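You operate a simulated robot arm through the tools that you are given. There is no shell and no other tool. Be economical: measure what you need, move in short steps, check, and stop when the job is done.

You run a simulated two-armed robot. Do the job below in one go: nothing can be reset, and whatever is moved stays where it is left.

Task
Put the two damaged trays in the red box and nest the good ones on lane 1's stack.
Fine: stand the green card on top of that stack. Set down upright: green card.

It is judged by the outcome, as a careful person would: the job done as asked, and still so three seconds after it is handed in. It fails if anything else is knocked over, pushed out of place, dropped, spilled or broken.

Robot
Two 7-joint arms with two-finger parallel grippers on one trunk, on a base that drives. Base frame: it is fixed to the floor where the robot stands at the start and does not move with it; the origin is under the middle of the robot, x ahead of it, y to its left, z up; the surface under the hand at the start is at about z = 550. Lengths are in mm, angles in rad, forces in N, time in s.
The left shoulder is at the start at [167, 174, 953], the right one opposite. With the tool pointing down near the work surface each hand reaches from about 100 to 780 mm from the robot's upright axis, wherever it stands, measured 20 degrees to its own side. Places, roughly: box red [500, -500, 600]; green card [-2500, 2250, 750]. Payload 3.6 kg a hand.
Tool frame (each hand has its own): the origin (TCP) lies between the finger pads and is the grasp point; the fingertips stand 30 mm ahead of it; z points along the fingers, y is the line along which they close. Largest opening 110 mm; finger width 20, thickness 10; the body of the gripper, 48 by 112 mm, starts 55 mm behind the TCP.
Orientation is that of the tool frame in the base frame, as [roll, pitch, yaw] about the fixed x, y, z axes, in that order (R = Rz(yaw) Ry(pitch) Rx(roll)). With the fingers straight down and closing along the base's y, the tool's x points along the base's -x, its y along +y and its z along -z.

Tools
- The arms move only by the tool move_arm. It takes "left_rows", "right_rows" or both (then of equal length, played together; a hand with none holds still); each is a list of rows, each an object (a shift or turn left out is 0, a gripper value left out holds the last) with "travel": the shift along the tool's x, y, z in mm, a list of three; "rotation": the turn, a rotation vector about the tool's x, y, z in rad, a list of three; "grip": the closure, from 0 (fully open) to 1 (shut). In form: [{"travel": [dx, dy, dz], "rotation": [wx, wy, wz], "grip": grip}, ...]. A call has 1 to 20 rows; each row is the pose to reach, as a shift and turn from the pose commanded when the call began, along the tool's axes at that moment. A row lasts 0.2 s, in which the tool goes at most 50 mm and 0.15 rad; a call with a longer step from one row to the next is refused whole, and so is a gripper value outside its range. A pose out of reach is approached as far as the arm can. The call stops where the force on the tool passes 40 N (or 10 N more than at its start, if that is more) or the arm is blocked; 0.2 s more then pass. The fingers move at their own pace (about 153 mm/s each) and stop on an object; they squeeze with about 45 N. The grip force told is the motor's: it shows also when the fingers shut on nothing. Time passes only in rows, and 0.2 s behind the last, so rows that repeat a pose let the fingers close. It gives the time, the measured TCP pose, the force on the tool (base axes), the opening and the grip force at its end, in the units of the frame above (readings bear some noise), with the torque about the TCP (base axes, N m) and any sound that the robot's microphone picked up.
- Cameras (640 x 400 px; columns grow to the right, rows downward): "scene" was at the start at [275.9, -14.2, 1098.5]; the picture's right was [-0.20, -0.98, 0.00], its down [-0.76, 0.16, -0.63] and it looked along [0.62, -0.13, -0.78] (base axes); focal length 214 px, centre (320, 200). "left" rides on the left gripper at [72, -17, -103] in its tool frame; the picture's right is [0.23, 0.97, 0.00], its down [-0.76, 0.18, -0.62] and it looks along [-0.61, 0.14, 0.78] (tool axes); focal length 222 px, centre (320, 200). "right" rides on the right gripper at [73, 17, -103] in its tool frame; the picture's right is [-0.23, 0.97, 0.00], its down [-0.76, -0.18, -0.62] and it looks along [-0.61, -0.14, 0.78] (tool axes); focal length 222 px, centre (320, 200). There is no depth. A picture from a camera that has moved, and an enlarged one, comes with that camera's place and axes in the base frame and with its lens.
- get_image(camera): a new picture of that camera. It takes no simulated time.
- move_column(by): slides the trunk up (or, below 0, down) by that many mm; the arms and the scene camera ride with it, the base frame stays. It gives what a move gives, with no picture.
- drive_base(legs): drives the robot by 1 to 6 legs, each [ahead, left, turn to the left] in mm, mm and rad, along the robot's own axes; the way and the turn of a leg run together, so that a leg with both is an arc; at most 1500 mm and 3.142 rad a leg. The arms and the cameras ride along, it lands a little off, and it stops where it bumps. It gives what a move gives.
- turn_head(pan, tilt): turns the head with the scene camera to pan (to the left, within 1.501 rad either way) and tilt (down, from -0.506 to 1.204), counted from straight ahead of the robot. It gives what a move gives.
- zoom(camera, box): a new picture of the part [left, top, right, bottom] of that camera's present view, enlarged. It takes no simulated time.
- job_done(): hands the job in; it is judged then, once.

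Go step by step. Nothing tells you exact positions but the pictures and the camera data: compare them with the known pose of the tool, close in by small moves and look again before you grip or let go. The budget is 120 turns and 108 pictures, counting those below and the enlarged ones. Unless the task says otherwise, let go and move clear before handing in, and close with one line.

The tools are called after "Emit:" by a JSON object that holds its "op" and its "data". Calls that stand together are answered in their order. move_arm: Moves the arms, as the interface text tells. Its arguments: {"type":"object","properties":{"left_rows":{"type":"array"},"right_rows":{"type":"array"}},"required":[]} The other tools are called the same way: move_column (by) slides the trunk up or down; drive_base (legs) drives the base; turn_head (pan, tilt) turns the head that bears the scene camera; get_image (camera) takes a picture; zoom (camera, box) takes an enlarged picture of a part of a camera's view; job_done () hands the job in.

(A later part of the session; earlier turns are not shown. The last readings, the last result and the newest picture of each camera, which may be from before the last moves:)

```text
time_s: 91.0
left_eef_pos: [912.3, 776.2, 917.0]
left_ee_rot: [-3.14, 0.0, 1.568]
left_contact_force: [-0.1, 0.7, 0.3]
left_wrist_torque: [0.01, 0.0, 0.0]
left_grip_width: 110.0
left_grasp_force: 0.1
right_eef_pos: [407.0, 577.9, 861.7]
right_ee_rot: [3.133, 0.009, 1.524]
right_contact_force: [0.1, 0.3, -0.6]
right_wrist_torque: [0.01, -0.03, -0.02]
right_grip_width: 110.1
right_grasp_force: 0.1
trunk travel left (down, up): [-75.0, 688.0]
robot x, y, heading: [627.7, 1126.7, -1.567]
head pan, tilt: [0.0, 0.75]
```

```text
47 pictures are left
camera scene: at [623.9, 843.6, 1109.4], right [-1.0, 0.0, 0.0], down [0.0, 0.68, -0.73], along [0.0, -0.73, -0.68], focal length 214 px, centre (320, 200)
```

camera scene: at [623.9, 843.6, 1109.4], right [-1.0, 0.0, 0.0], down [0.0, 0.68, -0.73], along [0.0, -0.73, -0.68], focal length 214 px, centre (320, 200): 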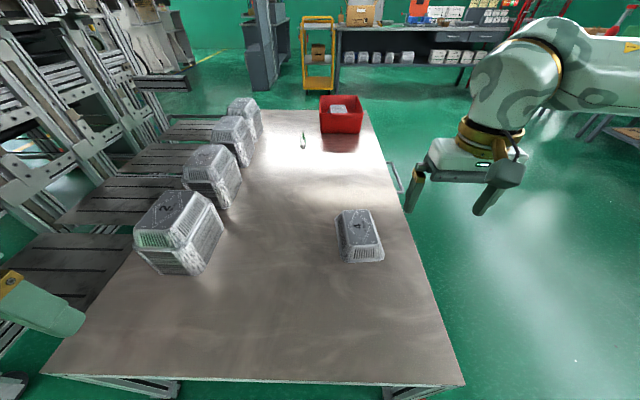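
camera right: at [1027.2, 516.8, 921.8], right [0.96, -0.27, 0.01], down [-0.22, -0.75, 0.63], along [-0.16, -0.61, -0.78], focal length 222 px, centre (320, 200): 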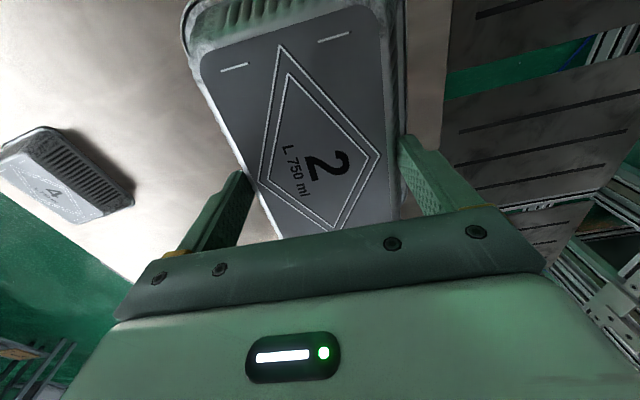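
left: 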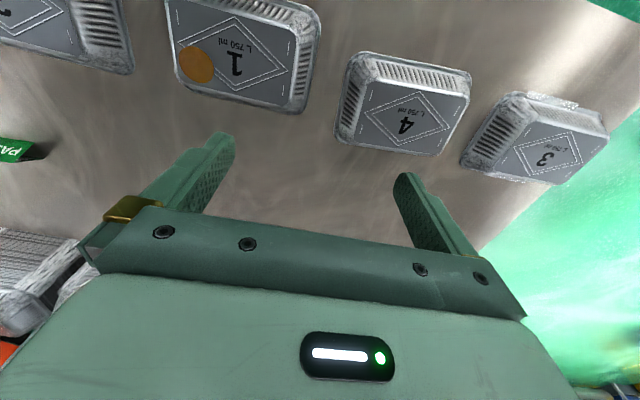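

Emit:
{"op": "zoom", "data": {"camera": "scene", "box": [312, 195, 408, 275]}}

```text
5.00 times, centred on (360, 235) of scene
camera zoom: at [623.9, 843.6, 1109.4], right [-1.0, 0.0, 0.0], down [0.0, 0.68, -0.73], along [0.0, -0.73, -0.68], focal length 1072 px, centre (120, 25)
```

zoom: 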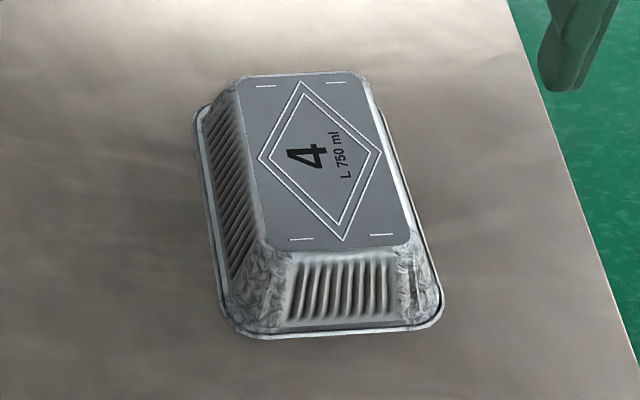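

Tray 4 is undamaged, centred near (499, 401), turned about +0.066 rad. I'll move the hand above it with that yaw and check with the wrist camera.

Emit:
{"op": "move_arm", "data": {"right_rows": [{"travel": [-29, 17, 24], "rotation": [0, 0, -0.02]}, {"travel": [-58, 34, 48], "rotation": [0, 0, -0.04]}, {"travel": [-87, 51, 72], "rotation": [0, 0, -0.06]}, {"travel": [-116, 68, 96], "rotation": [0, 0, -0.08]}, {"travel": [-145, 85, 120], "rotation": [0, 0, -0.1]}, {"travel": [-173, 101, 140], "rotation": [0, 0, -0.113]}, {"travel": [-173, 101, 180], "rotation": [0, 0, -0.113]}, {"travel": [-173, 101, 215], "rotation": [0, 0, -0.113]}, {"travel": [-173, 101, 240], "rotation": [0, 0, -0.113]}, {"travel": [-173, 101, 240], "rotation": [0, 0, -0.113]}]}}

Emit:
{"op": "get_image", "data": {"camera": "right"}}

Emit:
{"op": "zoom", "data": {"camera": "scene", "box": [312, 185, 408, 265]}}

```text
time_s: 93.2
left_eef_pos: [912.4, 777.7, 915.4]
left_ee_rot: [3.141, -0.001, 1.569]
left_contact_force: [0.6, 0.3, -0.2]
left_wrist_torque: [0.04, -0.01, -0.02]
left_grip_width: 110.1
left_grasp_force: 0.2
right_eef_pos: [498.0, 404.1, 692.8]
right_ee_rot: [3.135, 0.014, 1.632]
right_contact_force: [0.4, -0.7, 0.8]
right_wrist_torque: [-0.01, -0.03, 0.01]
right_grip_width: 110.1
right_grasp_force: 0.0
right hand out of reach, approached as far as the arm can: row 6, 7, 8, 9, 10
trunk travel left (down, up): [-75.0, 688.0]
robot x, y, heading: [624.2, 1129.1, -1.573]
head pan, tilt: [0.0, 0.75]
```

```text
45 pictures are left
camera right: at [508.7, 477.8, 795.9], right [0.99, -0.17, 0.01], down [-0.13, -0.76, 0.63], along [-0.1, -0.62, -0.77], focal length 222 px, centre (320, 200)
```

right: 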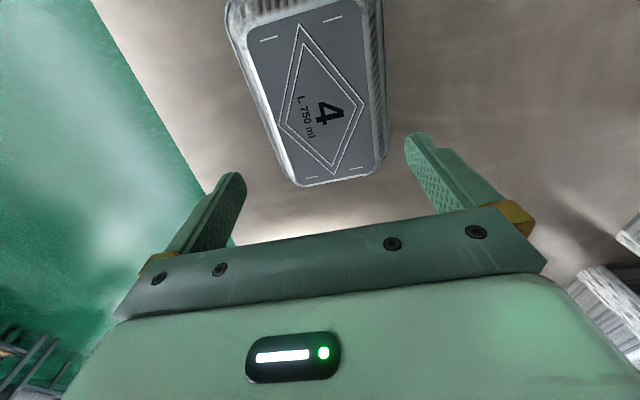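

```text
5.00 times, centred on (360, 225) of scene
camera zoom: at [624.4, 843.6, 1109.5], right [-1.0, 0.0, 0.0], down [0.0, 0.68, -0.73], along [0.0, -0.73, -0.68], focal length 1072 px, centre (120, 75)
```

zoom: 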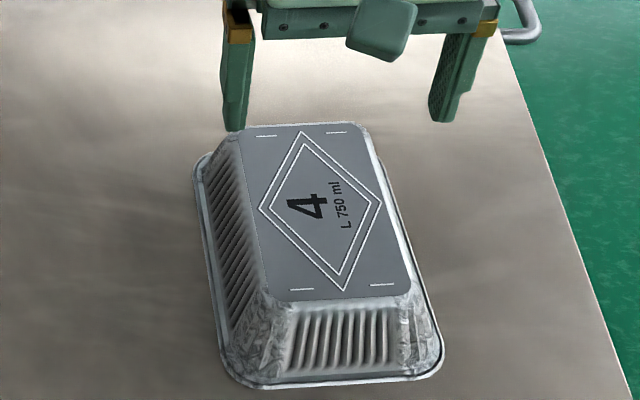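

The hand is centred on the tray but at the end of its reach. I'll shift the base a little closer and to its left, then compensate.

Emit:
{"op": "drive_base", "data": {"legs": [[20, 55, 0]]}}

```text
time_s: 94.2
left_eef_pos: [967.0, 754.8, 916.1]
left_ee_rot: [-3.139, 0.0, 1.57]
left_contact_force: [0.3, 0.2, 0.3]
left_wrist_torque: [-0.04, 0.01, -0.03]
left_grip_width: 109.8
left_grasp_force: 0.1
right_eef_pos: [552.7, 383.8, 691.5]
right_ee_rot: [3.135, 0.011, 1.63]
right_contact_force: [0.1, -0.5, 0.5]
right_wrist_torque: [0.02, 0.01, 0.03]
right_grip_width: 109.9
right_grasp_force: 0.0
trunk travel left (down, up): [-75.0, 688.0]
robot x, y, heading: [679.2, 1105.7, -1.567]
head pan, tilt: [0.0, 0.75]
```

Emit:
{"op": "move_arm", "data": {"right_rows": [{"travel": [12, -26, 0]}, {"travel": [23, -53, 0]}, {"travel": [23, -53, 40]}, {"travel": [23, -53, 75]}, {"travel": [23, -53, 75]}]}}

Emit:
{"op": "get_image", "data": {"camera": "right"}}

Emit:
{"op": "zoom", "data": {"camera": "scene", "box": [322, 195, 434, 275]}}

```text
time_s: 95.4
left_eef_pos: [966.5, 756.3, 915.7]
left_ee_rot: [-3.14, 0.0, 1.569]
left_contact_force: [-0.3, -0.3, 0.6]
left_wrist_torque: [0.01, 0.02, 0.05]
left_grip_width: 110.2
left_grasp_force: 0.1
right_eef_pos: [497.8, 403.1, 617.7]
right_ee_rot: [3.137, 0.013, 1.632]
right_contact_force: [-0.4, -0.2, -0.6]
right_wrist_torque: [-0.02, -0.01, 0.01]
right_grip_width: 110.1
right_grasp_force: 0.0
trunk travel left (down, up): [-75.0, 688.0]
robot x, y, heading: [682.4, 1109.2, -1.574]
head pan, tilt: [0.0, 0.75]
```

```text
43 pictures are left
camera right: at [509.9, 477.3, 720.6], right [0.99, -0.17, 0.01], down [-0.14, -0.76, 0.63], along [-0.1, -0.62, -0.77], focal length 222 px, centre (320, 200)
```

right: 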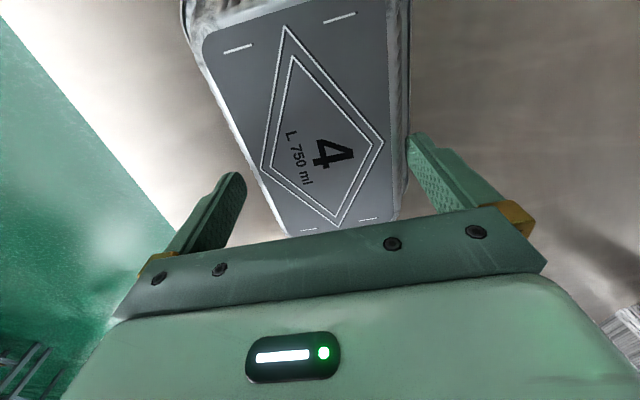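

```text
5.00 times, centred on (378, 235) of scene
camera zoom: at [679.3, 823.5, 1109.5], right [-1.0, 0.0, 0.0], down [0.0, 0.68, -0.73], along [0.0, -0.73, -0.68], focal length 1072 px, centre (30, 25)
```

zoom: 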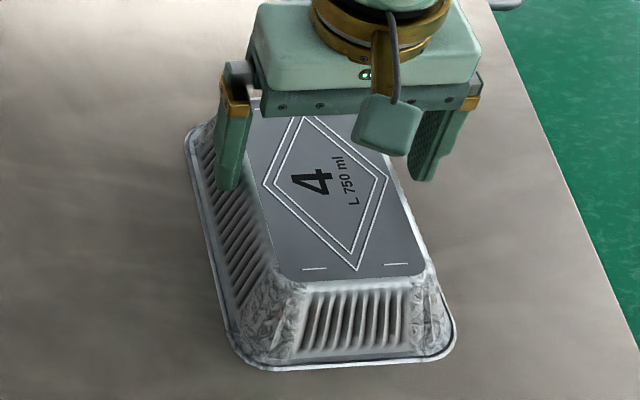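

Well aligned; a 5 mm shift toward +y, then lower, grip and lift.

Emit:
{"op": "move_arm", "data": {"right_rows": [{"travel": [5, 0, 8]}, {"travel": [5, 0, 16]}, {"travel": [5, 0, 16], "grip": 0.5}, {"travel": [5, 0, 16], "grip": 1.0}, {"travel": [5, 0, 16], "grip": 1.0}, {"travel": [5, 0, 0]}, {"travel": [5, 0, -25]}, {"travel": [15, 8, -65]}, {"travel": [25, 16, -105]}, {"travel": [35, 24, -145]}, {"travel": [40, 30, -185]}, {"travel": [45, 36, -215]}]}}

Emit:
{"op": "zoom", "data": {"camera": "scene", "box": [302, 155, 462, 275]}}

```text
time_s: 98.0
left_eef_pos: [968.2, 755.2, 916.0]
left_ee_rot: [3.141, -0.001, 1.569]
left_contact_force: [-0.1, 0.0, 0.0]
left_wrist_torque: [-0.01, 0.0, 0.03]
left_grip_width: 110.3
left_grasp_force: 0.0
right_eef_pos: [529.3, 454.0, 832.6]
right_ee_rot: [3.136, 0.013, 1.631]
right_contact_force: [0.5, -0.2, 0.1]
right_wrist_torque: [0.01, 0.01, 0.02]
right_grip_width: 103.5
right_grasp_force: 45.2
trunk travel left (down, up): [-75.0, 688.0]
robot x, y, heading: [681.9, 1105.6, -1.576]
head pan, tilt: [0.0, 0.75]
```

```text
3.33 times, centred on (382, 215) of scene
camera zoom: at [679.4, 823.7, 1109.6], right [-1.0, 0.0, 0.0], down [0.0, 0.68, -0.73], along [0.0, -0.73, -0.68], focal length 715 px, centre (113, 150)
```

zoom: 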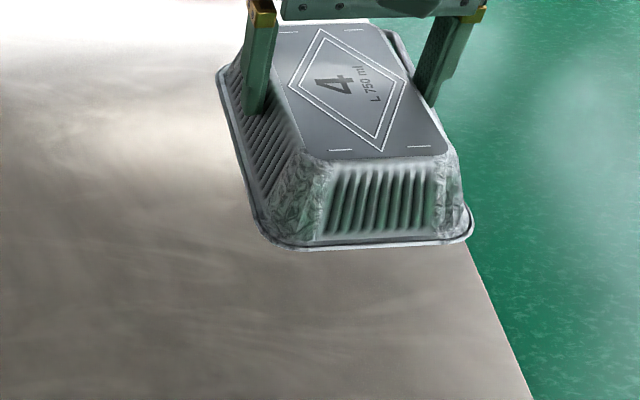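

Tray 4 is held. Sliding back to stack 1.

Emit:
{"op": "drive_base", "data": {"legs": [[0, 415, 0]]}}

```text
time_s: 100.5
left_eef_pos: [1381.7, 757.0, 916.1]
left_ee_rot: [-3.142, 0.001, 1.572]
left_contact_force: [1.1, 0.7, 0.2]
left_wrist_torque: [-0.02, 0.03, 0.02]
left_grip_width: 109.9
left_grasp_force: 0.0
right_eef_pos: [945.3, 451.7, 833.8]
right_ee_rot: [3.137, 0.013, 1.637]
right_contact_force: [-0.4, -0.1, 0.4]
right_wrist_torque: [0.02, 0.02, -0.01]
right_grip_width: 102.7
right_grasp_force: 44.9
trunk travel left (down, up): [-75.0, 688.0]
robot x, y, heading: [1092.7, 1105.2, -1.569]
head pan, tilt: [0.0, 0.75]
```

Emit:
{"op": "move_arm", "data": {"right_rows": [{"travel": [-2, 22, 0], "rotation": [0, 0, 0.04]}, {"travel": [-5, 45, 0], "rotation": [0, 0, 0.08]}, {"travel": [-7, 68, 4], "rotation": [0, 0, 0.115]}, {"travel": [-7, 68, 8], "rotation": [0, 0, 0.115]}]}}

Emit:
{"op": "zoom", "data": {"camera": "scene", "box": [280, 160, 424, 260]}}

```text
time_s: 101.5
left_eef_pos: [1382.0, 756.1, 916.1]
left_ee_rot: [3.142, 0.001, 1.573]
left_contact_force: [-0.4, -0.9, 0.1]
left_wrist_torque: [-0.01, 0.0, -0.02]
left_grip_width: 110.1
left_grasp_force: 0.0
right_eef_pos: [1014.6, 449.0, 823.9]
right_ee_rot: [3.134, 0.012, 1.52]
right_contact_force: [0.0, -0.4, 0.2]
right_wrist_torque: [-0.03, 0.02, -0.02]
right_grip_width: 102.9
right_grasp_force: 44.6
trunk travel left (down, up): [-75.0, 688.0]
robot x, y, heading: [1092.9, 1107.2, -1.574]
head pan, tilt: [0.0, 0.75]
```

```text
4.00 times, centred on (352, 210) of scene
camera zoom: at [1093.7, 823.0, 1109.4], right [-1.0, 0.0, 0.0], down [0.0, 0.68, -0.73], along [0.0, -0.73, -0.68], focal length 858 px, centre (192, 160)
```

zoom: 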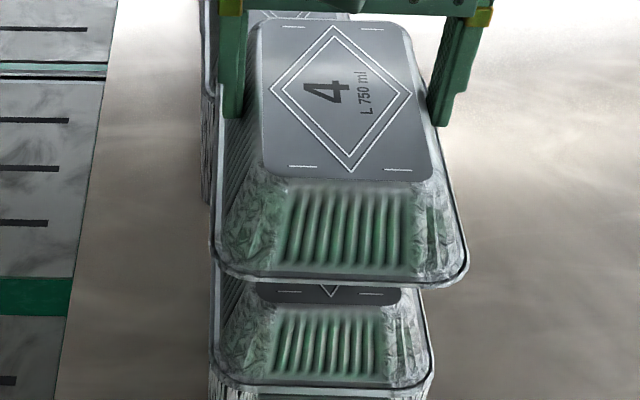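

Comparing rims and diamonds, tray 4 needs only about +1 mm in x and +4 mm in y. Lowering gently onto the stack.

Emit:
{"op": "move_arm", "data": {"right_rows": [{"travel": [4, 1, 15]}, {"travel": [4, 1, 45]}, {"travel": [4, 1, 58]}, {"travel": [4, 1, 65]}, {"travel": [4, 1, 71]}, {"travel": [4, 1, 75]}, {"travel": [4, 1, 78]}, {"travel": [4, 1, 81]}, {"travel": [4, 1, 84]}, {"travel": [4, 1, 87]}, {"travel": [4, 1, 90]}]}}

Emit:
{"op": "zoom", "data": {"camera": "scene", "box": [280, 170, 424, 270]}}

```text
time_s: 104.0
left_eef_pos: [1381.7, 756.3, 917.0]
left_ee_rot: [-3.141, 0.0, 1.572]
left_contact_force: [0.6, 0.4, -0.7]
left_wrist_torque: [0.01, -0.03, -0.02]
left_grip_width: 109.9
left_grasp_force: 0.0
right_eef_pos: [1016.6, 451.8, 734.9]
right_ee_rot: [3.134, 0.014, 1.521]
right_contact_force: [-2.6, -1.8, 2.3]
right_wrist_torque: [-0.16, 0.12, 0.05]
right_grip_width: 102.3
right_grasp_force: 44.9
trunk travel left (down, up): [-75.0, 688.0]
robot x, y, heading: [1092.6, 1100.9, -1.566]
head pan, tilt: [0.0, 0.75]
```

```text
4.00 times, centred on (352, 220) of scene
camera zoom: at [1093.7, 823.0, 1109.4], right [-1.0, 0.0, 0.0], down [0.0, 0.68, -0.73], along [0.0, -0.73, -0.68], focal length 858 px, centre (192, 120)
```

zoom: 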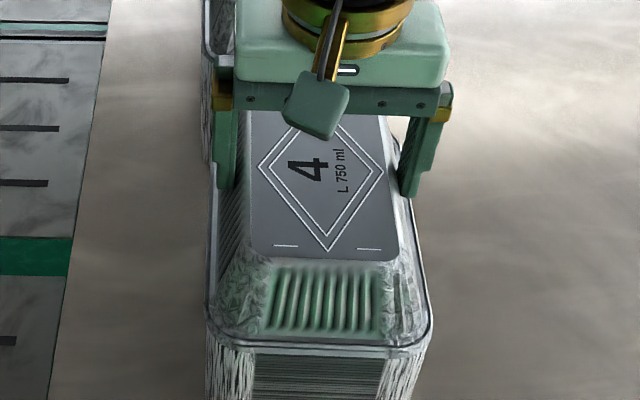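

It's just touching. A few more millimetres to seat it.

Emit:
{"op": "move_arm", "data": {"right_rows": [{"travel": [0, 0, 2]}, {"travel": [0, 0, 4]}, {"travel": [0, 0, 6]}]}}

Emit:
{"op": "zoom", "data": {"camera": "scene", "box": [304, 190, 400, 260]}}

```text
time_s: 104.8
left_eef_pos: [1381.1, 758.0, 915.9]
left_ee_rot: [-3.141, -0.001, 1.573]
left_contact_force: [-0.8, -0.5, 0.2]
left_wrist_torque: [-0.01, 0.0, 0.0]
left_grip_width: 109.8
left_grasp_force: 0.0
right_eef_pos: [1017.2, 451.7, 729.4]
right_ee_rot: [3.133, 0.014, 1.521]
right_contact_force: [-2.1, -3.3, 9.6]
right_wrist_torque: [-0.55, 0.01, -0.08]
right_grip_width: 102.3
right_grasp_force: 45.4
trunk travel left (down, up): [-75.0, 688.0]
robot x, y, heading: [1096.3, 1104.5, -1.566]
head pan, tilt: [0.0, 0.75]
```

```text
5.71 times, centred on (352, 225) of scene
camera zoom: at [1093.7, 823.7, 1109.8], right [-1.0, 0.0, 0.0], down [0.0, 0.68, -0.73], along [0.0, -0.73, -0.68], focal length 1226 px, centre (137, 57)
```

zoom: 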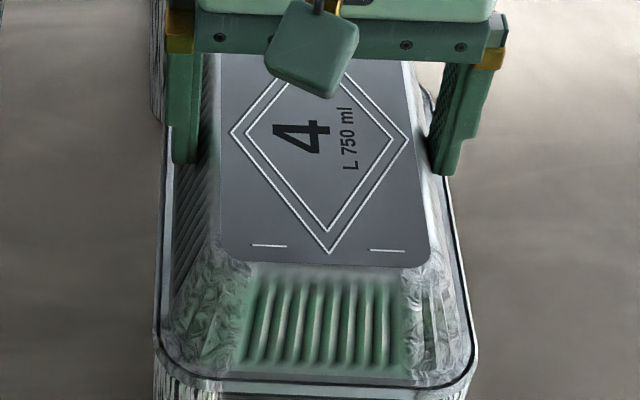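

Seated with 10 N. Releasing and rising.

Emit:
{"op": "move_arm", "data": {"right_rows": [{"travel": [0, 0, 0], "grip": 0.05}, {"travel": [0, 0, 0], "grip": 0}, {"travel": [0, 0, -15], "grip": 0}, {"travel": [0, 0, -50], "grip": 0}, {"travel": [0, 0, -90], "grip": 0}, {"travel": [0, 0, -130], "grip": 0}, {"travel": [30, -35, -130], "grip": 0}, {"travel": [60, -70, -130], "grip": 0}, {"travel": [90, -105, -130], "grip": 0}, {"travel": [120, -140, -130], "grip": 0}]}}

Emit:
{"op": "zoom", "data": {"camera": "scene", "box": [280, 180, 424, 280]}}

Emit:
{"op": "get_image", "data": {"camera": "scene"}}

```text
time_s: 107.0
left_eef_pos: [1381.2, 757.3, 916.0]
left_ee_rot: [-3.14, 0.0, 1.575]
left_contact_force: [-0.2, 0.2, -0.3]
left_wrist_torque: [0.02, 0.03, 0.03]
left_grip_width: 110.0
left_grasp_force: 0.0
right_eef_pos: [882.0, 582.6, 857.2]
right_ee_rot: [3.133, 0.014, 1.522]
right_contact_force: [0.3, 0.5, 0.0]
right_wrist_torque: [-0.03, -0.04, 0.0]
right_grip_width: 110.0
right_grasp_force: 0.0
trunk travel left (down, up): [-75.0, 688.0]
robot x, y, heading: [1092.2, 1105.8, -1.572]
head pan, tilt: [0.0, 0.75]
```

```text
4.00 times, centred on (352, 230) of scene
camera zoom: at [1093.3, 823.5, 1109.6], right [-1.0, 0.0, 0.0], down [0.0, 0.68, -0.73], along [0.0, -0.73, -0.68], focal length 858 px, centre (192, 80)
```

zoom: 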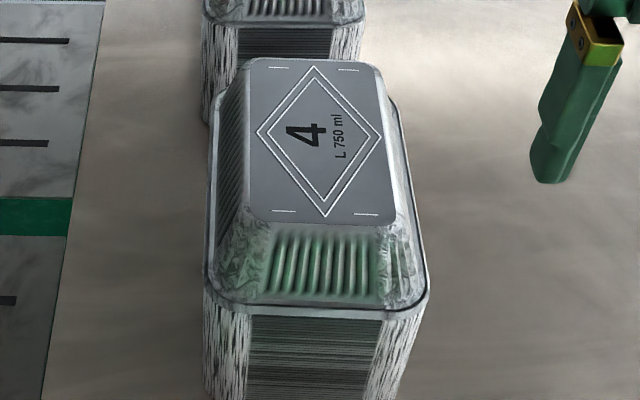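

```text
36 pictures are left
camera scene: at [1093.3, 823.5, 1109.6], right [-1.0, 0.0, 0.0], down [0.0, 0.68, -0.73], along [0.0, -0.73, -0.68], focal length 214 px, centre (320, 200)
```

scene: 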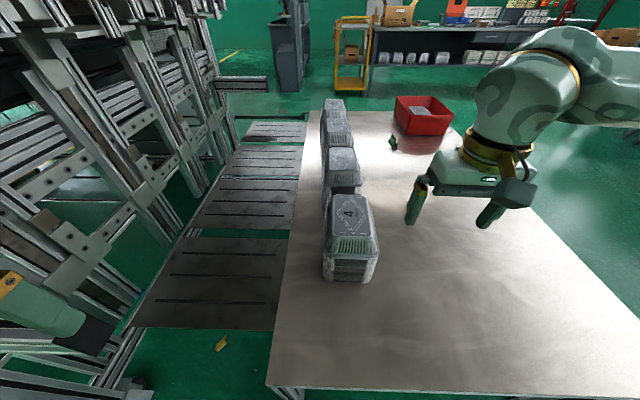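

Both good trays are nested on lane 1's stack (top z≈716). Now the green card: its listed place is far behind, at about (−2500, 2250), though a PASS card also sits on this table. I'll back away, turn and look there.

Emit:
{"op": "drive_base", "data": {"legs": [[-550, 0, 0], [0, 0, -1.83]]}}

Emit:
{"op": "turn_head", "data": {"pan": 0.0, "tilt": 0.1}}

Emit:
{"op": "get_image", "data": {"camera": "scene"}}

```text
time_s: 114.5
left_eef_pos: [681.9, 1465.3, 916.5]
left_ee_rot: [-3.141, -0.001, -0.241]
left_contact_force: [0.0, -0.5, 1.7]
left_wrist_torque: [-0.06, -0.02, -0.02]
left_grip_width: 110.0
left_grasp_force: 0.0
right_eef_pos: [631.2, 1993.2, 856.5]
right_ee_rot: [3.134, 0.012, -0.289]
right_contact_force: [0.4, -0.4, 0.1]
right_wrist_torque: [0.01, 0.01, -0.02]
right_grip_width: 109.8
right_grasp_force: 0.1
trunk travel left (down, up): [-75.0, 688.0]
robot x, y, heading: [1089.6, 1657.8, 2.899]
head pan, tilt: [0.0, 0.75]
```

```text
time_s: 115.5
left_eef_pos: [682.6, 1463.3, 915.6]
left_ee_rot: [3.142, 0.0, -0.24]
left_contact_force: [-0.4, 0.8, 1.4]
left_wrist_torque: [0.0, -0.03, 0.02]
left_grip_width: 109.9
left_grasp_force: 0.0
right_eef_pos: [630.5, 1992.2, 856.7]
right_ee_rot: [3.135, 0.013, -0.292]
right_contact_force: [1.1, 0.0, 0.6]
right_wrist_torque: [-0.02, 0.01, 0.01]
right_grip_width: 109.4
right_grasp_force: 0.0
trunk travel left (down, up): [-75.0, 688.0]
robot x, y, heading: [1088.6, 1660.0, 2.903]
head pan, tilt: [0.0, 0.099]
```

```text
35 pictures are left
camera scene: at [804.9, 1731.4, 1168.4], right [0.24, 0.97, 0.0], down [0.1, -0.02, -0.99], along [-0.97, 0.24, -0.1], focal length 214 px, centre (320, 200)
```

scene: 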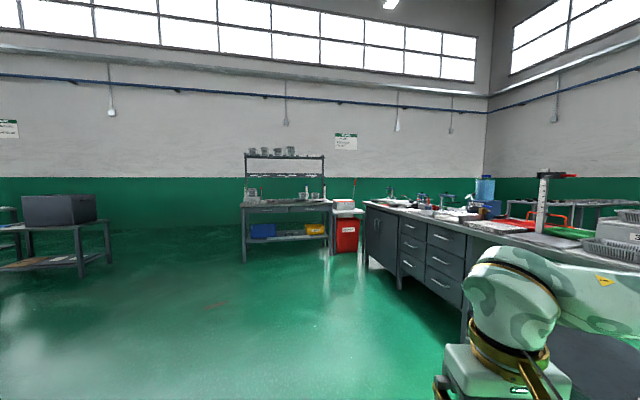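

The listed place projects onto the back bench with the shelf (about pixel (302, 205)). Zooming in.

Emit:
{"op": "zoom", "data": {"camera": "scene", "box": [230, 135, 390, 235]}}

Emit:
{"op": "zoom", "data": {"camera": "scene", "box": [278, 180, 338, 220]}}

```text
4.00 times, centred on (310, 185) of scene
camera zoom: at [804.9, 1731.4, 1168.4], right [0.24, 0.97, 0.0], down [0.1, -0.02, -0.99], along [-0.97, 0.24, -0.1], focal length 858 px, centre (360, 260)
```

zoom: 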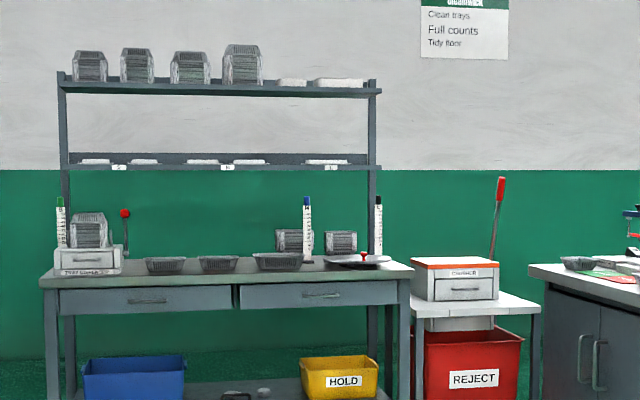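

```text
10.00 times, centred on (308, 200) of scene
camera zoom: at [804.9, 1731.4, 1168.4], right [0.24, 0.97, 0.0], down [0.1, -0.02, -0.99], along [-0.97, 0.24, -0.1], focal length 2145 px, centre (440, 200)
```

zoom: 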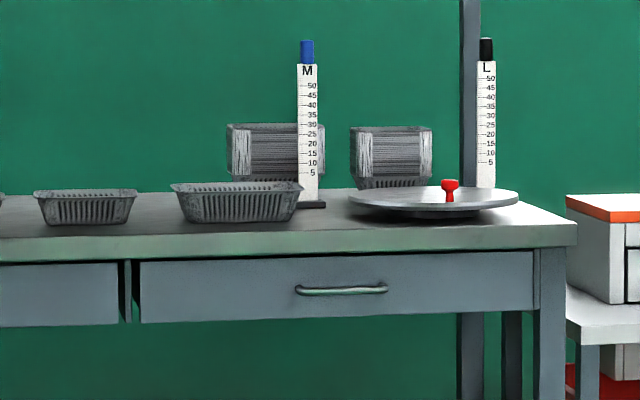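

No card is visible on that bench at this grazing angle, so I'll drive closer to inspect it from above.

Emit:
{"op": "drive_base", "data": {"legs": [[0, 0, 0.076], [1400, 0, 0], [1150, 0, 0]]}}

Emit:
{"op": "move_column", "data": {"by": 250}}

Emit:
{"op": "turn_head", "data": {"pan": 0.0, "tilt": 0.5}}

Emit:
{"op": "get_image", "data": {"camera": "scene"}}

```text
time_s: 128.3
left_eef_pos: [-1794.5, 1792.1, 916.0]
left_ee_rot: [3.141, -0.001, -0.138]
left_contact_force: [-0.1, 0.4, 0.1]
left_wrist_torque: [0.01, 0.0, -0.02]
left_grip_width: 110.1
left_grasp_force: 0.0
right_eef_pos: [-1899.6, 2313.2, 857.0]
right_ee_rot: [3.135, 0.012, -0.191]
right_contact_force: [-0.2, 0.7, 0.5]
right_wrist_torque: [0.03, -0.01, 0.01]
right_grip_width: 110.3
right_grasp_force: 0.1
trunk travel left (down, up): [-75.0, 688.0]
robot x, y, heading: [-1410.6, 2031.7, 3.003]
head pan, tilt: [0.0, 0.099]
```

```text
time_s: 130.9
left_eef_pos: [-1795.4, 1792.5, 1166.3]
left_ee_rot: [3.141, 0.0, -0.137]
left_contact_force: [0.3, -0.4, -0.3]
left_wrist_torque: [0.02, -0.04, 0.02]
left_grip_width: 110.2
left_grasp_force: 0.0
right_eef_pos: [-1899.9, 2313.5, 1106.1]
right_ee_rot: [3.135, 0.012, -0.189]
right_contact_force: [-0.6, -0.3, 0.1]
right_wrist_torque: [0.0, -0.02, 0.01]
right_grip_width: 110.0
right_grasp_force: 0.0
trunk travel left (down, up): [-325.0, 438.0]
robot x, y, heading: [-1408.1, 2029.6, 3.005]
head pan, tilt: [0.0, 0.099]
```

```text
time_s: 131.8
left_eef_pos: [-1794.9, 1793.6, 1167.3]
left_ee_rot: [-3.14, -0.003, -0.138]
left_contact_force: [0.7, 0.1, -0.7]
left_wrist_torque: [0.0, 0.02, 0.0]
left_grip_width: 110.2
left_grasp_force: 0.0
right_eef_pos: [-1899.8, 2312.6, 1106.0]
right_ee_rot: [3.134, 0.013, -0.19]
right_contact_force: [0.8, 0.3, -1.0]
right_wrist_torque: [0.01, 0.0, 0.02]
right_grip_width: 110.0
right_grasp_force: 0.1
trunk travel left (down, up): [-325.0, 438.0]
robot x, y, heading: [-1406.0, 2028.9, 3.006]
head pan, tilt: [0.0, 0.499]
```

```text
32 pictures are left
camera scene: at [-1567.8, 2053.1, 1393.3], right [0.14, 0.99, 0.0], down [0.47, -0.07, -0.88], along [-0.87, 0.12, -0.48], focal length 214 px, centre (320, 200)
```

scene: 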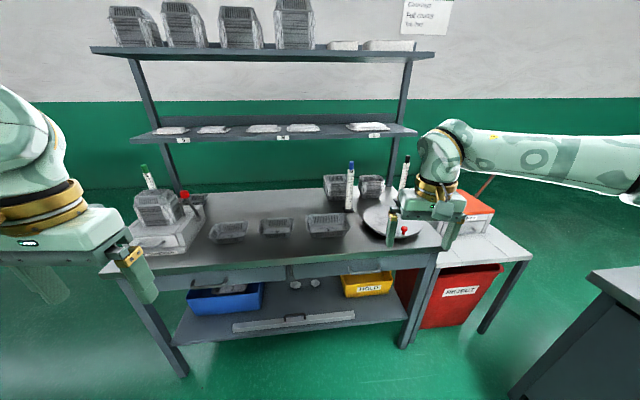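

The listed place falls on the upright tray on this bench; the card may be in or near it. Zooming.

Emit:
{"op": "zoom", "data": {"camera": "scene", "box": [190, 160, 430, 280]}}

Emit:
{"op": "zoom", "data": {"camera": "scene", "box": [290, 190, 370, 245]}}

```text
2.67 times, centred on (310, 220) of scene
camera zoom: at [-1567.8, 2053.1, 1393.3], right [0.14, 0.99, 0.0], down [0.47, -0.07, -0.88], along [-0.87, 0.12, -0.48], focal length 572 px, centre (347, 147)
```

zoom: 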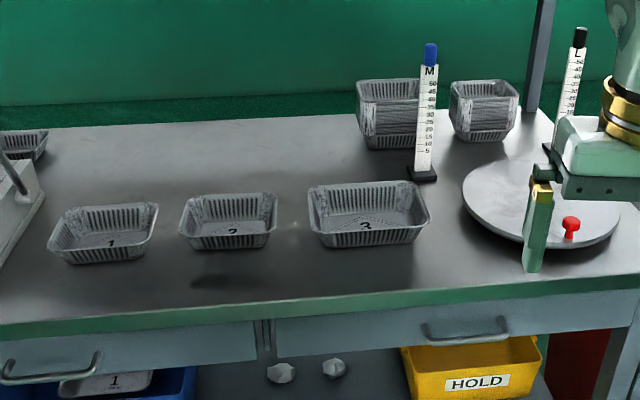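

```text
7.27 times, centred on (330, 218) of scene
camera zoom: at [-1567.8, 2053.1, 1393.3], right [0.14, 0.99, 0.0], down [0.47, -0.07, -0.88], along [-0.87, 0.12, -0.48], focal length 1560 px, centre (247, 73)
```

zoom: 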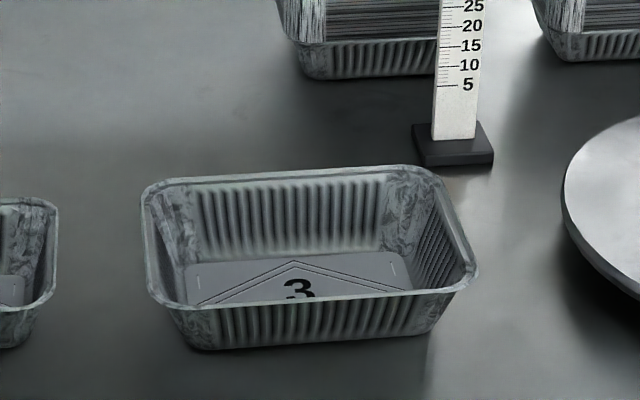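

There's no green card at the listed place. I noticed something green on the long bench to the right, so I'll check that before settling on the PASS card.

Emit:
{"op": "turn_head", "data": {"pan": -1.3, "tilt": 0.4}}

Emit:
{"op": "get_image", "data": {"camera": "scene"}}

Emit:
{"op": "turn_head", "data": {"pan": 0.7, "tilt": 0.4}}

Emit:
{"op": "get_image", "data": {"camera": "scene"}}

```text
time_s: 133.3
left_eef_pos: [-1794.8, 1793.3, 1166.6]
left_ee_rot: [-3.141, 0.0, -0.14]
left_contact_force: [-0.1, 0.3, 0.0]
left_wrist_torque: [-0.01, 0.04, -0.02]
left_grip_width: 109.9
left_grasp_force: 0.0
right_eef_pos: [-1899.5, 2313.2, 1106.6]
right_ee_rot: [3.135, 0.013, -0.191]
right_contact_force: [-0.5, -0.7, -0.8]
right_wrist_torque: [-0.01, -0.01, -0.01]
right_grip_width: 110.0
right_grasp_force: 0.0
trunk travel left (down, up): [-325.0, 438.0]
robot x, y, heading: [-1409.9, 2025.7, 3.001]
head pan, tilt: [-1.3, 0.4]
```

```text
29 pictures are left
camera scene: at [-1489.9, 2132.3, 1402.3], right [0.99, 0.13, 0.0], down [0.05, -0.39, -0.92], along [-0.12, 0.91, -0.39], focal length 214 px, centre (320, 200)
```

scene: 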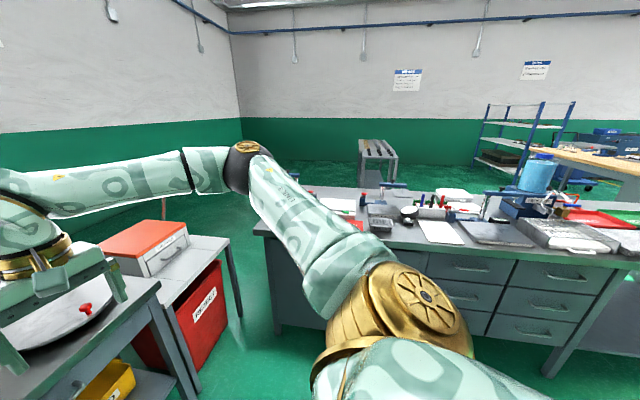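

```text
time_s: 135.2
left_eef_pos: [-1793.9, 1793.0, 1166.7]
left_ee_rot: [3.141, 0.0, -0.138]
left_contact_force: [-0.3, -1.1, -0.6]
left_wrist_torque: [0.01, 0.01, 0.0]
left_grip_width: 109.9
left_grasp_force: 0.0
right_eef_pos: [-1899.6, 2312.5, 1106.4]
right_ee_rot: [3.135, 0.012, -0.189]
right_contact_force: [-0.3, -0.8, -0.2]
right_wrist_torque: [-0.01, 0.02, -0.01]
right_grip_width: 110.2
right_grasp_force: 0.2
trunk travel left (down, up): [-325.0, 438.0]
robot x, y, heading: [-1410.5, 2030.7, 3.005]
head pan, tilt: [0.7, 0.4]
```

```text
28 pictures are left
camera scene: at [-1556.1, 1991.2, 1402.3], right [-0.53, 0.85, 0.0], down [0.33, 0.21, -0.92], along [-0.78, -0.49, -0.39], focal length 214 px, centre (320, 200)
```

scene: 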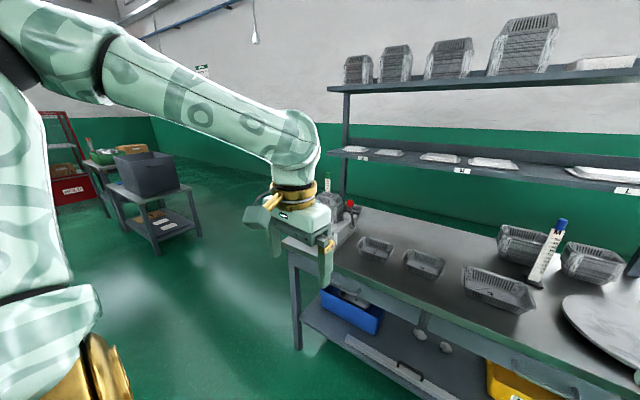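

No other green card here, so the green card is the PASS tent card on the work table, at about (724, −216). I'll lower the trunk and drive back to the table front.

Emit:
{"op": "move_column", "data": {"by": -250}}

Emit:
{"op": "drive_base", "data": {"legs": [[0, 0, -3.005], [655, -1036, 0], [655, -1036, 0]]}}

Emit:
{"op": "turn_head", "data": {"pan": -0.2, "tilt": 0.7}}

Emit:
{"op": "get_image", "data": {"camera": "scene"}}

```text
time_s: 137.8
left_eef_pos: [-1793.3, 1793.0, 915.8]
left_ee_rot: [3.141, 0.0, -0.137]
left_contact_force: [0.4, 0.8, 0.1]
left_wrist_torque: [0.02, -0.01, 0.0]
left_grip_width: 110.1
left_grasp_force: 0.0
right_eef_pos: [-1899.3, 2313.2, 856.3]
right_ee_rot: [3.135, 0.014, -0.19]
right_contact_force: [-0.1, 0.1, 0.3]
right_wrist_torque: [0.02, 0.02, 0.0]
right_grip_width: 109.9
right_grasp_force: 0.1
trunk travel left (down, up): [-75.0, 688.0]
robot x, y, heading: [-1404.5, 2029.6, 3.006]
head pan, tilt: [0.7, 0.4]
```

```text
time_s: 156.9
left_eef_pos: [243.3, 224.8, 916.4]
left_ee_rot: [3.141, -0.001, 3.136]
left_contact_force: [0.4, 0.7, 0.3]
left_wrist_torque: [-0.01, -0.01, 0.02]
left_grip_width: 110.1
left_grasp_force: 0.0
right_eef_pos: [415.2, -276.3, 856.2]
right_ee_rot: [3.134, 0.012, 3.082]
right_contact_force: [0.1, 0.4, -0.4]
right_wrist_torque: [0.0, 0.04, 0.01]
right_grip_width: 109.8
right_grasp_force: 0.1
trunk travel left (down, up): [-75.0, 688.0]
robot x, y, heading: [-105.2, -59.9, -0.005]
head pan, tilt: [0.7, 0.4]
```

```text
time_s: 158.1
left_eef_pos: [243.3, 226.2, 916.6]
left_ee_rot: [3.141, -0.001, 3.137]
left_contact_force: [0.0, 0.1, 0.3]
left_wrist_torque: [-0.02, 0.01, 0.01]
left_grip_width: 109.8
left_grasp_force: 0.1
right_eef_pos: [414.8, -276.2, 855.1]
right_ee_rot: [3.136, 0.012, 3.084]
right_contact_force: [-0.4, 0.5, -0.3]
right_wrist_torque: [-0.02, 0.03, -0.07]
right_grip_width: 110.1
right_grasp_force: 0.1
trunk travel left (down, up): [-75.0, 688.0]
robot x, y, heading: [-105.4, -63.4, -0.005]
head pan, tilt: [-0.201, 0.7]
```

```text
27 pictures are left
camera scene: at [175.7, -77.3, 1113.7], right [-0.2, -0.98, 0.0], down [-0.63, 0.13, -0.76], along [0.75, -0.16, -0.64], focal length 214 px, centre (320, 200)
```

scene: 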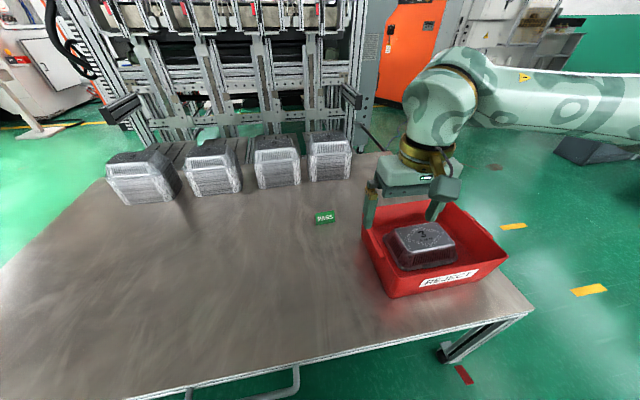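

Back at the front; both damaged trays are still in the box and the PASS card is visible. I'll drive 100 mm forward and zoom in on the card.

Emit:
{"op": "drive_base", "data": {"legs": [[108, 10, 0]]}}

Emit:
{"op": "zoom", "data": {"camera": "scene", "box": [290, 180, 354, 240]}}

Emit:
{"op": "zoom", "data": {"camera": "right", "box": [240, 100, 640, 350]}}

```text
time_s: 159.2
left_eef_pos: [351.5, 236.2, 914.9]
left_ee_rot: [3.141, -0.001, 3.135]
left_contact_force: [0.3, -0.8, 0.0]
left_wrist_torque: [0.01, 0.04, -0.02]
left_grip_width: 110.1
left_grasp_force: 0.2
right_eef_pos: [524.1, -267.3, 856.8]
right_ee_rot: [3.134, 0.011, 3.084]
right_contact_force: [0.9, 0.0, 0.7]
right_wrist_torque: [0.03, 0.05, -0.01]
right_grip_width: 109.8
right_grasp_force: 0.1
trunk travel left (down, up): [-75.0, 688.0]
robot x, y, heading: [-2.8, -50.7, -0.008]
head pan, tilt: [-0.201, 0.7]
```

```text
6.67 times, centred on (322, 210) of scene
camera zoom: at [284.6, -67.7, 1113.3], right [-0.21, -0.98, 0.0], down [-0.63, 0.13, -0.76], along [0.75, -0.16, -0.65], focal length 1430 px, centre (307, 133)
```

zoom: 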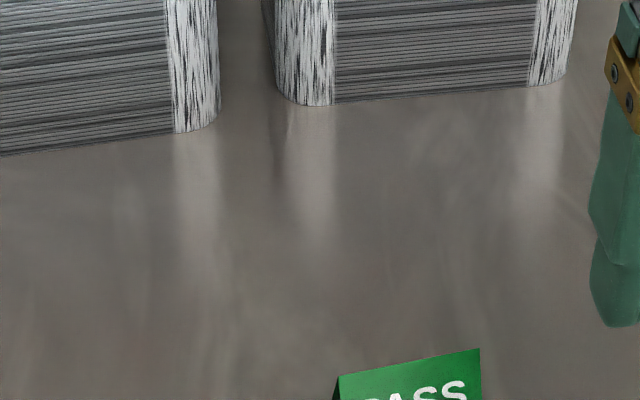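

```text
1.60 times, centred on (440, 225) of right
camera zoom: at [451.1, -246.9, 958.1], right [0.28, 0.96, 0.01], down [0.74, -0.23, 0.63], along [0.61, -0.17, -0.78], focal length 355 px, centre (128, 160)
```

zoom: 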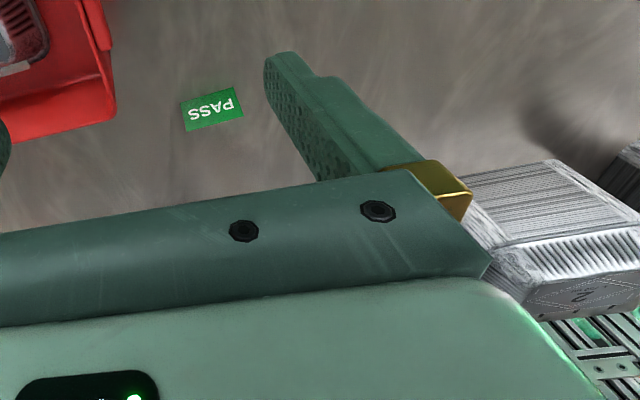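

Emit:
{"op": "zoom", "data": {"camera": "scene", "box": [300, 215, 380, 265]}}

```text
8.00 times, centred on (340, 240) of scene
camera zoom: at [284.6, -67.7, 1113.3], right [-0.21, -0.98, 0.0], down [-0.63, 0.13, -0.76], along [0.75, -0.16, -0.65], focal length 1716 px, centre (160, -120)
```

zoom: 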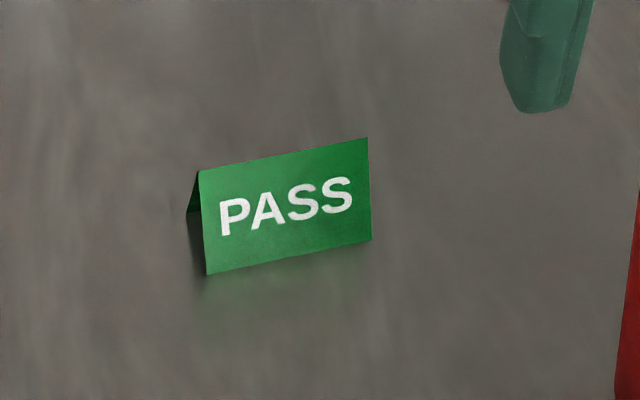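

The PASS card is a tent about 69 mm long, 30 deep and 44 tall, ridge at about (711, −208) along y. I'll bring the right hand over it, closing along y onto its ends.

Emit:
{"op": "move_arm", "data": {"right_rows": [{"travel": [-37, 14, 0], "rotation": [0, 0, -0.02]}, {"travel": [-74, 28, 10], "rotation": [0, 0, -0.04]}, {"travel": [-111, 42, 30], "rotation": [0, 0, -0.06]}, {"travel": [-147, 56, 60], "rotation": [0, 0, -0.08]}, {"travel": [-183, 70, 85], "rotation": [0, 0, -0.092]}, {"travel": [-183, 70, 130], "rotation": [0, 0, -0.092]}, {"travel": [-183, 70, 165], "rotation": [0, 0, -0.092]}, {"travel": [-183, 70, 165], "rotation": [0, 0, -0.092]}]}}

Emit:
{"op": "get_image", "data": {"camera": "right"}}

Emit:
{"op": "zoom", "data": {"camera": "scene", "box": [280, 200, 392, 270]}}

```text
time_s: 161.0
left_eef_pos: [350.5, 235.2, 916.1]
left_ee_rot: [-3.142, -0.001, 3.137]
left_contact_force: [-0.6, 0.6, 0.9]
left_wrist_torque: [0.02, -0.06, 0.03]
left_grip_width: 109.9
left_grasp_force: 0.0
right_eef_pos: [712.2, -205.3, 694.3]
right_ee_rot: [3.138, 0.014, -3.107]
right_contact_force: [-0.6, -0.6, -0.9]
right_wrist_torque: [0.0, 0.01, -0.01]
right_grip_width: 110.0
right_grasp_force: 0.2
trunk travel left (down, up): [-75.0, 688.0]
robot x, y, heading: [-0.7, -53.5, -0.007]
head pan, tilt: [-0.201, 0.7]
```

```text
23 pictures are left
camera right: at [636.9, -193.1, 796.7], right [0.19, 0.98, 0.01], down [0.76, -0.15, 0.63], along [0.62, -0.12, -0.77], focal length 222 px, centre (320, 200)
```

right: 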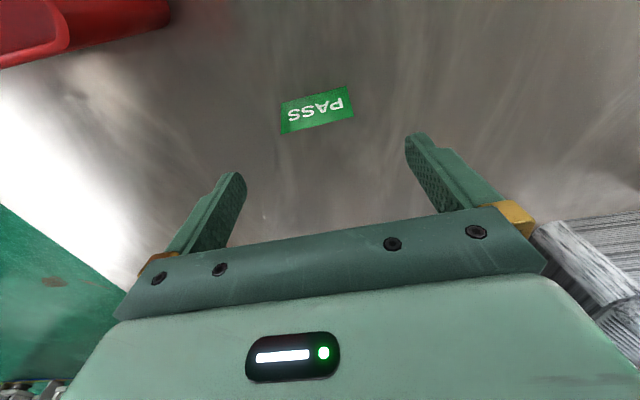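

```text
5.71 times, centred on (336, 235) of scene
camera zoom: at [283.4, -67.7, 1113.8], right [-0.21, -0.98, 0.0], down [-0.63, 0.13, -0.76], along [0.75, -0.16, -0.64], focal length 1226 px, centre (229, 0)
```

zoom: 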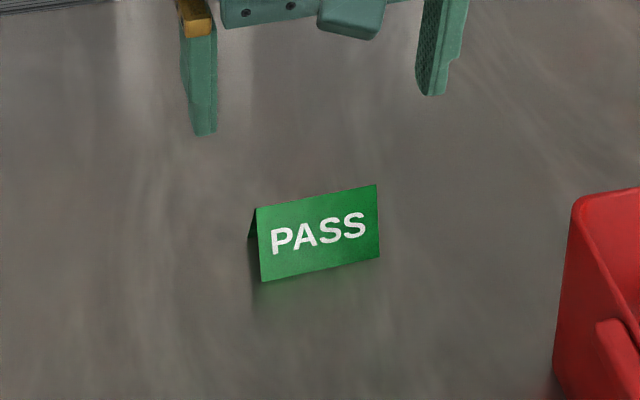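

The card's ridge centre is at (711, −209), nearly aligned. Lowering so the fingertips are about 10 mm above the table, then checking before closing.

Emit:
{"op": "move_arm", "data": {"right_rows": [{"travel": [1, -4, 40]}, {"travel": [1, -4, 80]}, {"travel": [1, -4, 104]}, {"travel": [1, -4, 104]}]}}

Emit:
{"op": "zoom", "data": {"camera": "scene", "box": [290, 205, 386, 265]}}

```text
time_s: 162.0
left_eef_pos: [351.2, 235.3, 916.1]
left_ee_rot: [-3.141, 0.0, 3.137]
left_contact_force: [0.8, -0.6, 0.4]
left_wrist_torque: [-0.01, 0.0, 0.02]
left_grip_width: 109.9
left_grasp_force: 0.2
right_eef_pos: [711.5, -208.0, 590.9]
right_ee_rot: [3.134, 0.013, -3.106]
right_contact_force: [0.1, 0.1, 0.1]
right_wrist_torque: [0.01, -0.01, -0.01]
right_grip_width: 109.8
right_grasp_force: 0.0
trunk travel left (down, up): [-75.0, 688.0]
robot x, y, heading: [-3.2, -54.6, -0.007]
head pan, tilt: [-0.201, 0.7]
```

```text
6.67 times, centred on (338, 235) of scene
camera zoom: at [283.5, -67.7, 1113.7], right [-0.21, -0.98, 0.0], down [-0.63, 0.13, -0.76], along [0.75, -0.16, -0.64], focal length 1430 px, centre (200, -33)
```

zoom: 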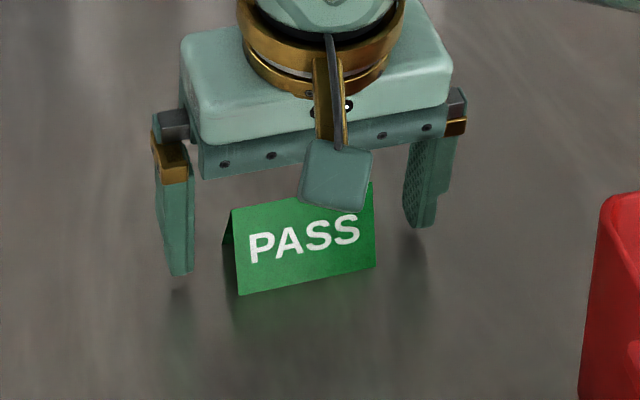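

Fingers straddle the card well. Closing on its ends and lifting a little.

Emit:
{"op": "move_arm", "data": {"right_rows": [{"travel": [0, 0, 0], "grip": 0.2}, {"travel": [0, 0, 0], "grip": 0.42}, {"travel": [0, 0, 0], "grip": 0.45}, {"travel": [0, 0, 0], "grip": 0.45}, {"travel": [0, 0, -10], "grip": 0.45}, {"travel": [0, 0, -40], "grip": 0.45}, {"travel": [0, 0, -40], "grip": 0.45}]}}

Emit:
{"op": "zoom", "data": {"camera": "scene", "box": [290, 195, 386, 255]}}

```text
time_s: 163.6
left_eef_pos: [351.3, 236.3, 915.6]
left_ee_rot: [3.141, -0.001, 3.137]
left_contact_force: [0.1, -1.2, -0.8]
left_wrist_torque: [-0.02, -0.02, -0.04]
left_grip_width: 109.9
left_grasp_force: 0.1
right_eef_pos: [712.0, -210.2, 630.3]
right_ee_rot: [3.135, 0.011, -3.107]
right_contact_force: [-0.6, 0.2, -1.2]
right_wrist_torque: [0.04, 0.0, 0.0]
right_grip_width: 68.6
right_grasp_force: 44.9
trunk travel left (down, up): [-75.0, 688.0]
robot x, y, heading: [-2.3, -50.1, -0.005]
head pan, tilt: [-0.201, 0.7]
```

```text
6.67 times, centred on (338, 225) of scene
camera zoom: at [283.8, -67.8, 1113.6], right [-0.21, -0.98, 0.0], down [-0.63, 0.13, -0.76], along [0.75, -0.16, -0.64], focal length 1430 px, centre (200, 33)
```

zoom: 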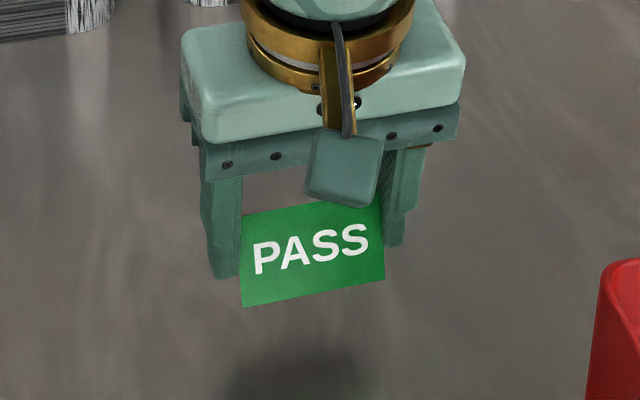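

The card is held (68.6 mm). Raising and retracting the hand, then driving round to the table's left end.

Emit:
{"op": "move_arm", "data": {"right_rows": [{"travel": [0, 0, -40]}, {"travel": [0, 0, -80]}, {"travel": [0, 0, -120]}, {"travel": [20, 0, -160]}, {"travel": [45, 0, -200]}, {"travel": [80, 0, -225]}, {"travel": [120, 0, -225]}, {"travel": [160, 0, -225]}, {"travel": [200, 0, -225]}]}}

Emit:
{"op": "drive_base", "data": {"legs": [[0, 1400, 0], [0, 0, -1.565], [0, 1095, 0]]}}

Emit:
{"op": "turn_head", "data": {"pan": 0.0, "tilt": 0.75}}

Emit:
{"op": "get_image", "data": {"camera": "scene"}}

```text
time_s: 165.6
left_eef_pos: [350.6, 235.6, 916.7]
left_ee_rot: [3.141, 0.0, 3.137]
left_contact_force: [0.5, -0.8, 0.4]
left_wrist_torque: [-0.02, 0.03, -0.02]
left_grip_width: 109.9
left_grasp_force: 0.0
right_eef_pos: [510.1, -217.5, 852.7]
right_ee_rot: [3.134, 0.015, -3.106]
right_contact_force: [-0.3, 0.0, 0.3]
right_wrist_torque: [0.02, -0.01, -0.04]
right_grip_width: 68.4
right_grasp_force: 45.4
trunk travel left (down, up): [-75.0, 688.0]
robot x, y, heading: [2.0, -49.7, -0.004]
head pan, tilt: [-0.201, 0.7]
```

```text
time_s: 181.7
left_eef_pos: [1392.6, 1044.9, 916.3]
left_ee_rot: [-3.141, -0.001, 1.607]
left_contact_force: [0.3, -0.6, 0.7]
left_wrist_torque: [0.04, 0.03, 0.0]
left_grip_width: 110.0
left_grasp_force: 0.0
right_eef_pos: [946.1, 868.8, 852.3]
right_ee_rot: [3.137, 0.012, 1.645]
right_contact_force: [-0.1, -0.8, 0.4]
right_wrist_torque: [-0.02, -0.02, -0.01]
right_grip_width: 68.4
right_grasp_force: 45.2
trunk travel left (down, up): [-75.0, 688.0]
robot x, y, heading: [1091.8, 1385.3, -1.536]
head pan, tilt: [-0.201, 0.7]
```

```text
time_s: 182.4
left_eef_pos: [1391.2, 1045.4, 916.7]
left_ee_rot: [-3.141, 0.002, 1.605]
left_contact_force: [0.0, -0.5, -0.3]
left_wrist_torque: [0.02, -0.06, 0.0]
left_grip_width: 110.2
left_grasp_force: 0.1
right_eef_pos: [944.8, 868.6, 852.3]
right_ee_rot: [3.136, 0.011, 1.644]
right_contact_force: [-0.2, 0.1, -0.1]
right_wrist_torque: [0.0, -0.01, 0.0]
right_grip_width: 68.6
right_grasp_force: 44.7
trunk travel left (down, up): [-75.0, 688.0]
robot x, y, heading: [1091.3, 1382.6, -1.535]
head pan, tilt: [0.0, 0.75]
```

```text
19 pictures are left
camera scene: at [1101.1, 1102.6, 1109.5], right [-1.0, -0.03, 0.0], down [-0.02, 0.68, -0.73], along [0.02, -0.73, -0.68], focal length 214 px, centre (320, 200)
```

scene: 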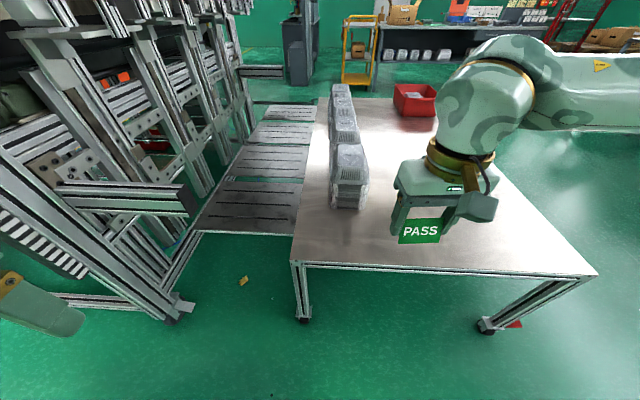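

The card is held and facing me. I'll correct heading and drive forward to the stack.

Emit:
{"op": "drive_base", "data": {"legs": [[0, 0, -0.036], [275, 5, 0]]}}

Emit:
{"op": "zoom", "data": {"camera": "scene", "box": [290, 165, 466, 275]}}

```text
time_s: 184.7
left_eef_pos: [1383.4, 758.7, 916.5]
left_ee_rot: [3.14, -0.001, 1.568]
left_contact_force: [0.1, -0.1, -0.2]
left_wrist_torque: [0.01, 0.01, 0.01]
left_grip_width: 110.2
left_grasp_force: 0.1
right_eef_pos: [930.2, 599.8, 852.5]
right_ee_rot: [3.134, 0.013, 1.606]
right_contact_force: [0.5, 0.3, -0.1]
right_wrist_torque: [0.0, -0.02, 0.0]
right_grip_width: 68.6
right_grasp_force: 44.3
trunk travel left (down, up): [-75.0, 688.0]
robot x, y, heading: [1095.0, 1110.1, -1.573]
head pan, tilt: [0.0, 0.75]
```

```text
3.64 times, centred on (378, 220) of scene
camera zoom: at [1094.6, 827.3, 1109.2], right [-1.0, 0.0, 0.0], down [0.0, 0.68, -0.73], along [0.0, -0.73, -0.68], focal length 780 px, centre (109, 127)
```

zoom: 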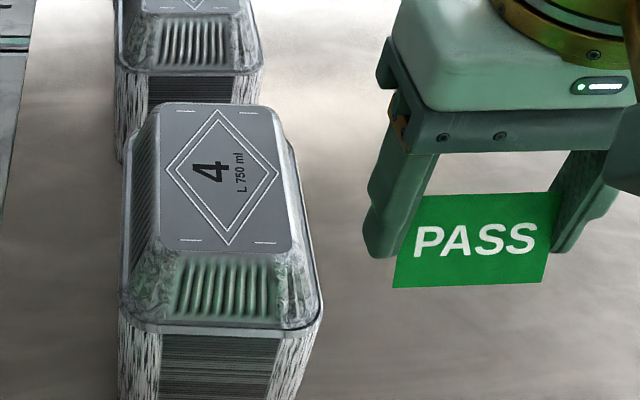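

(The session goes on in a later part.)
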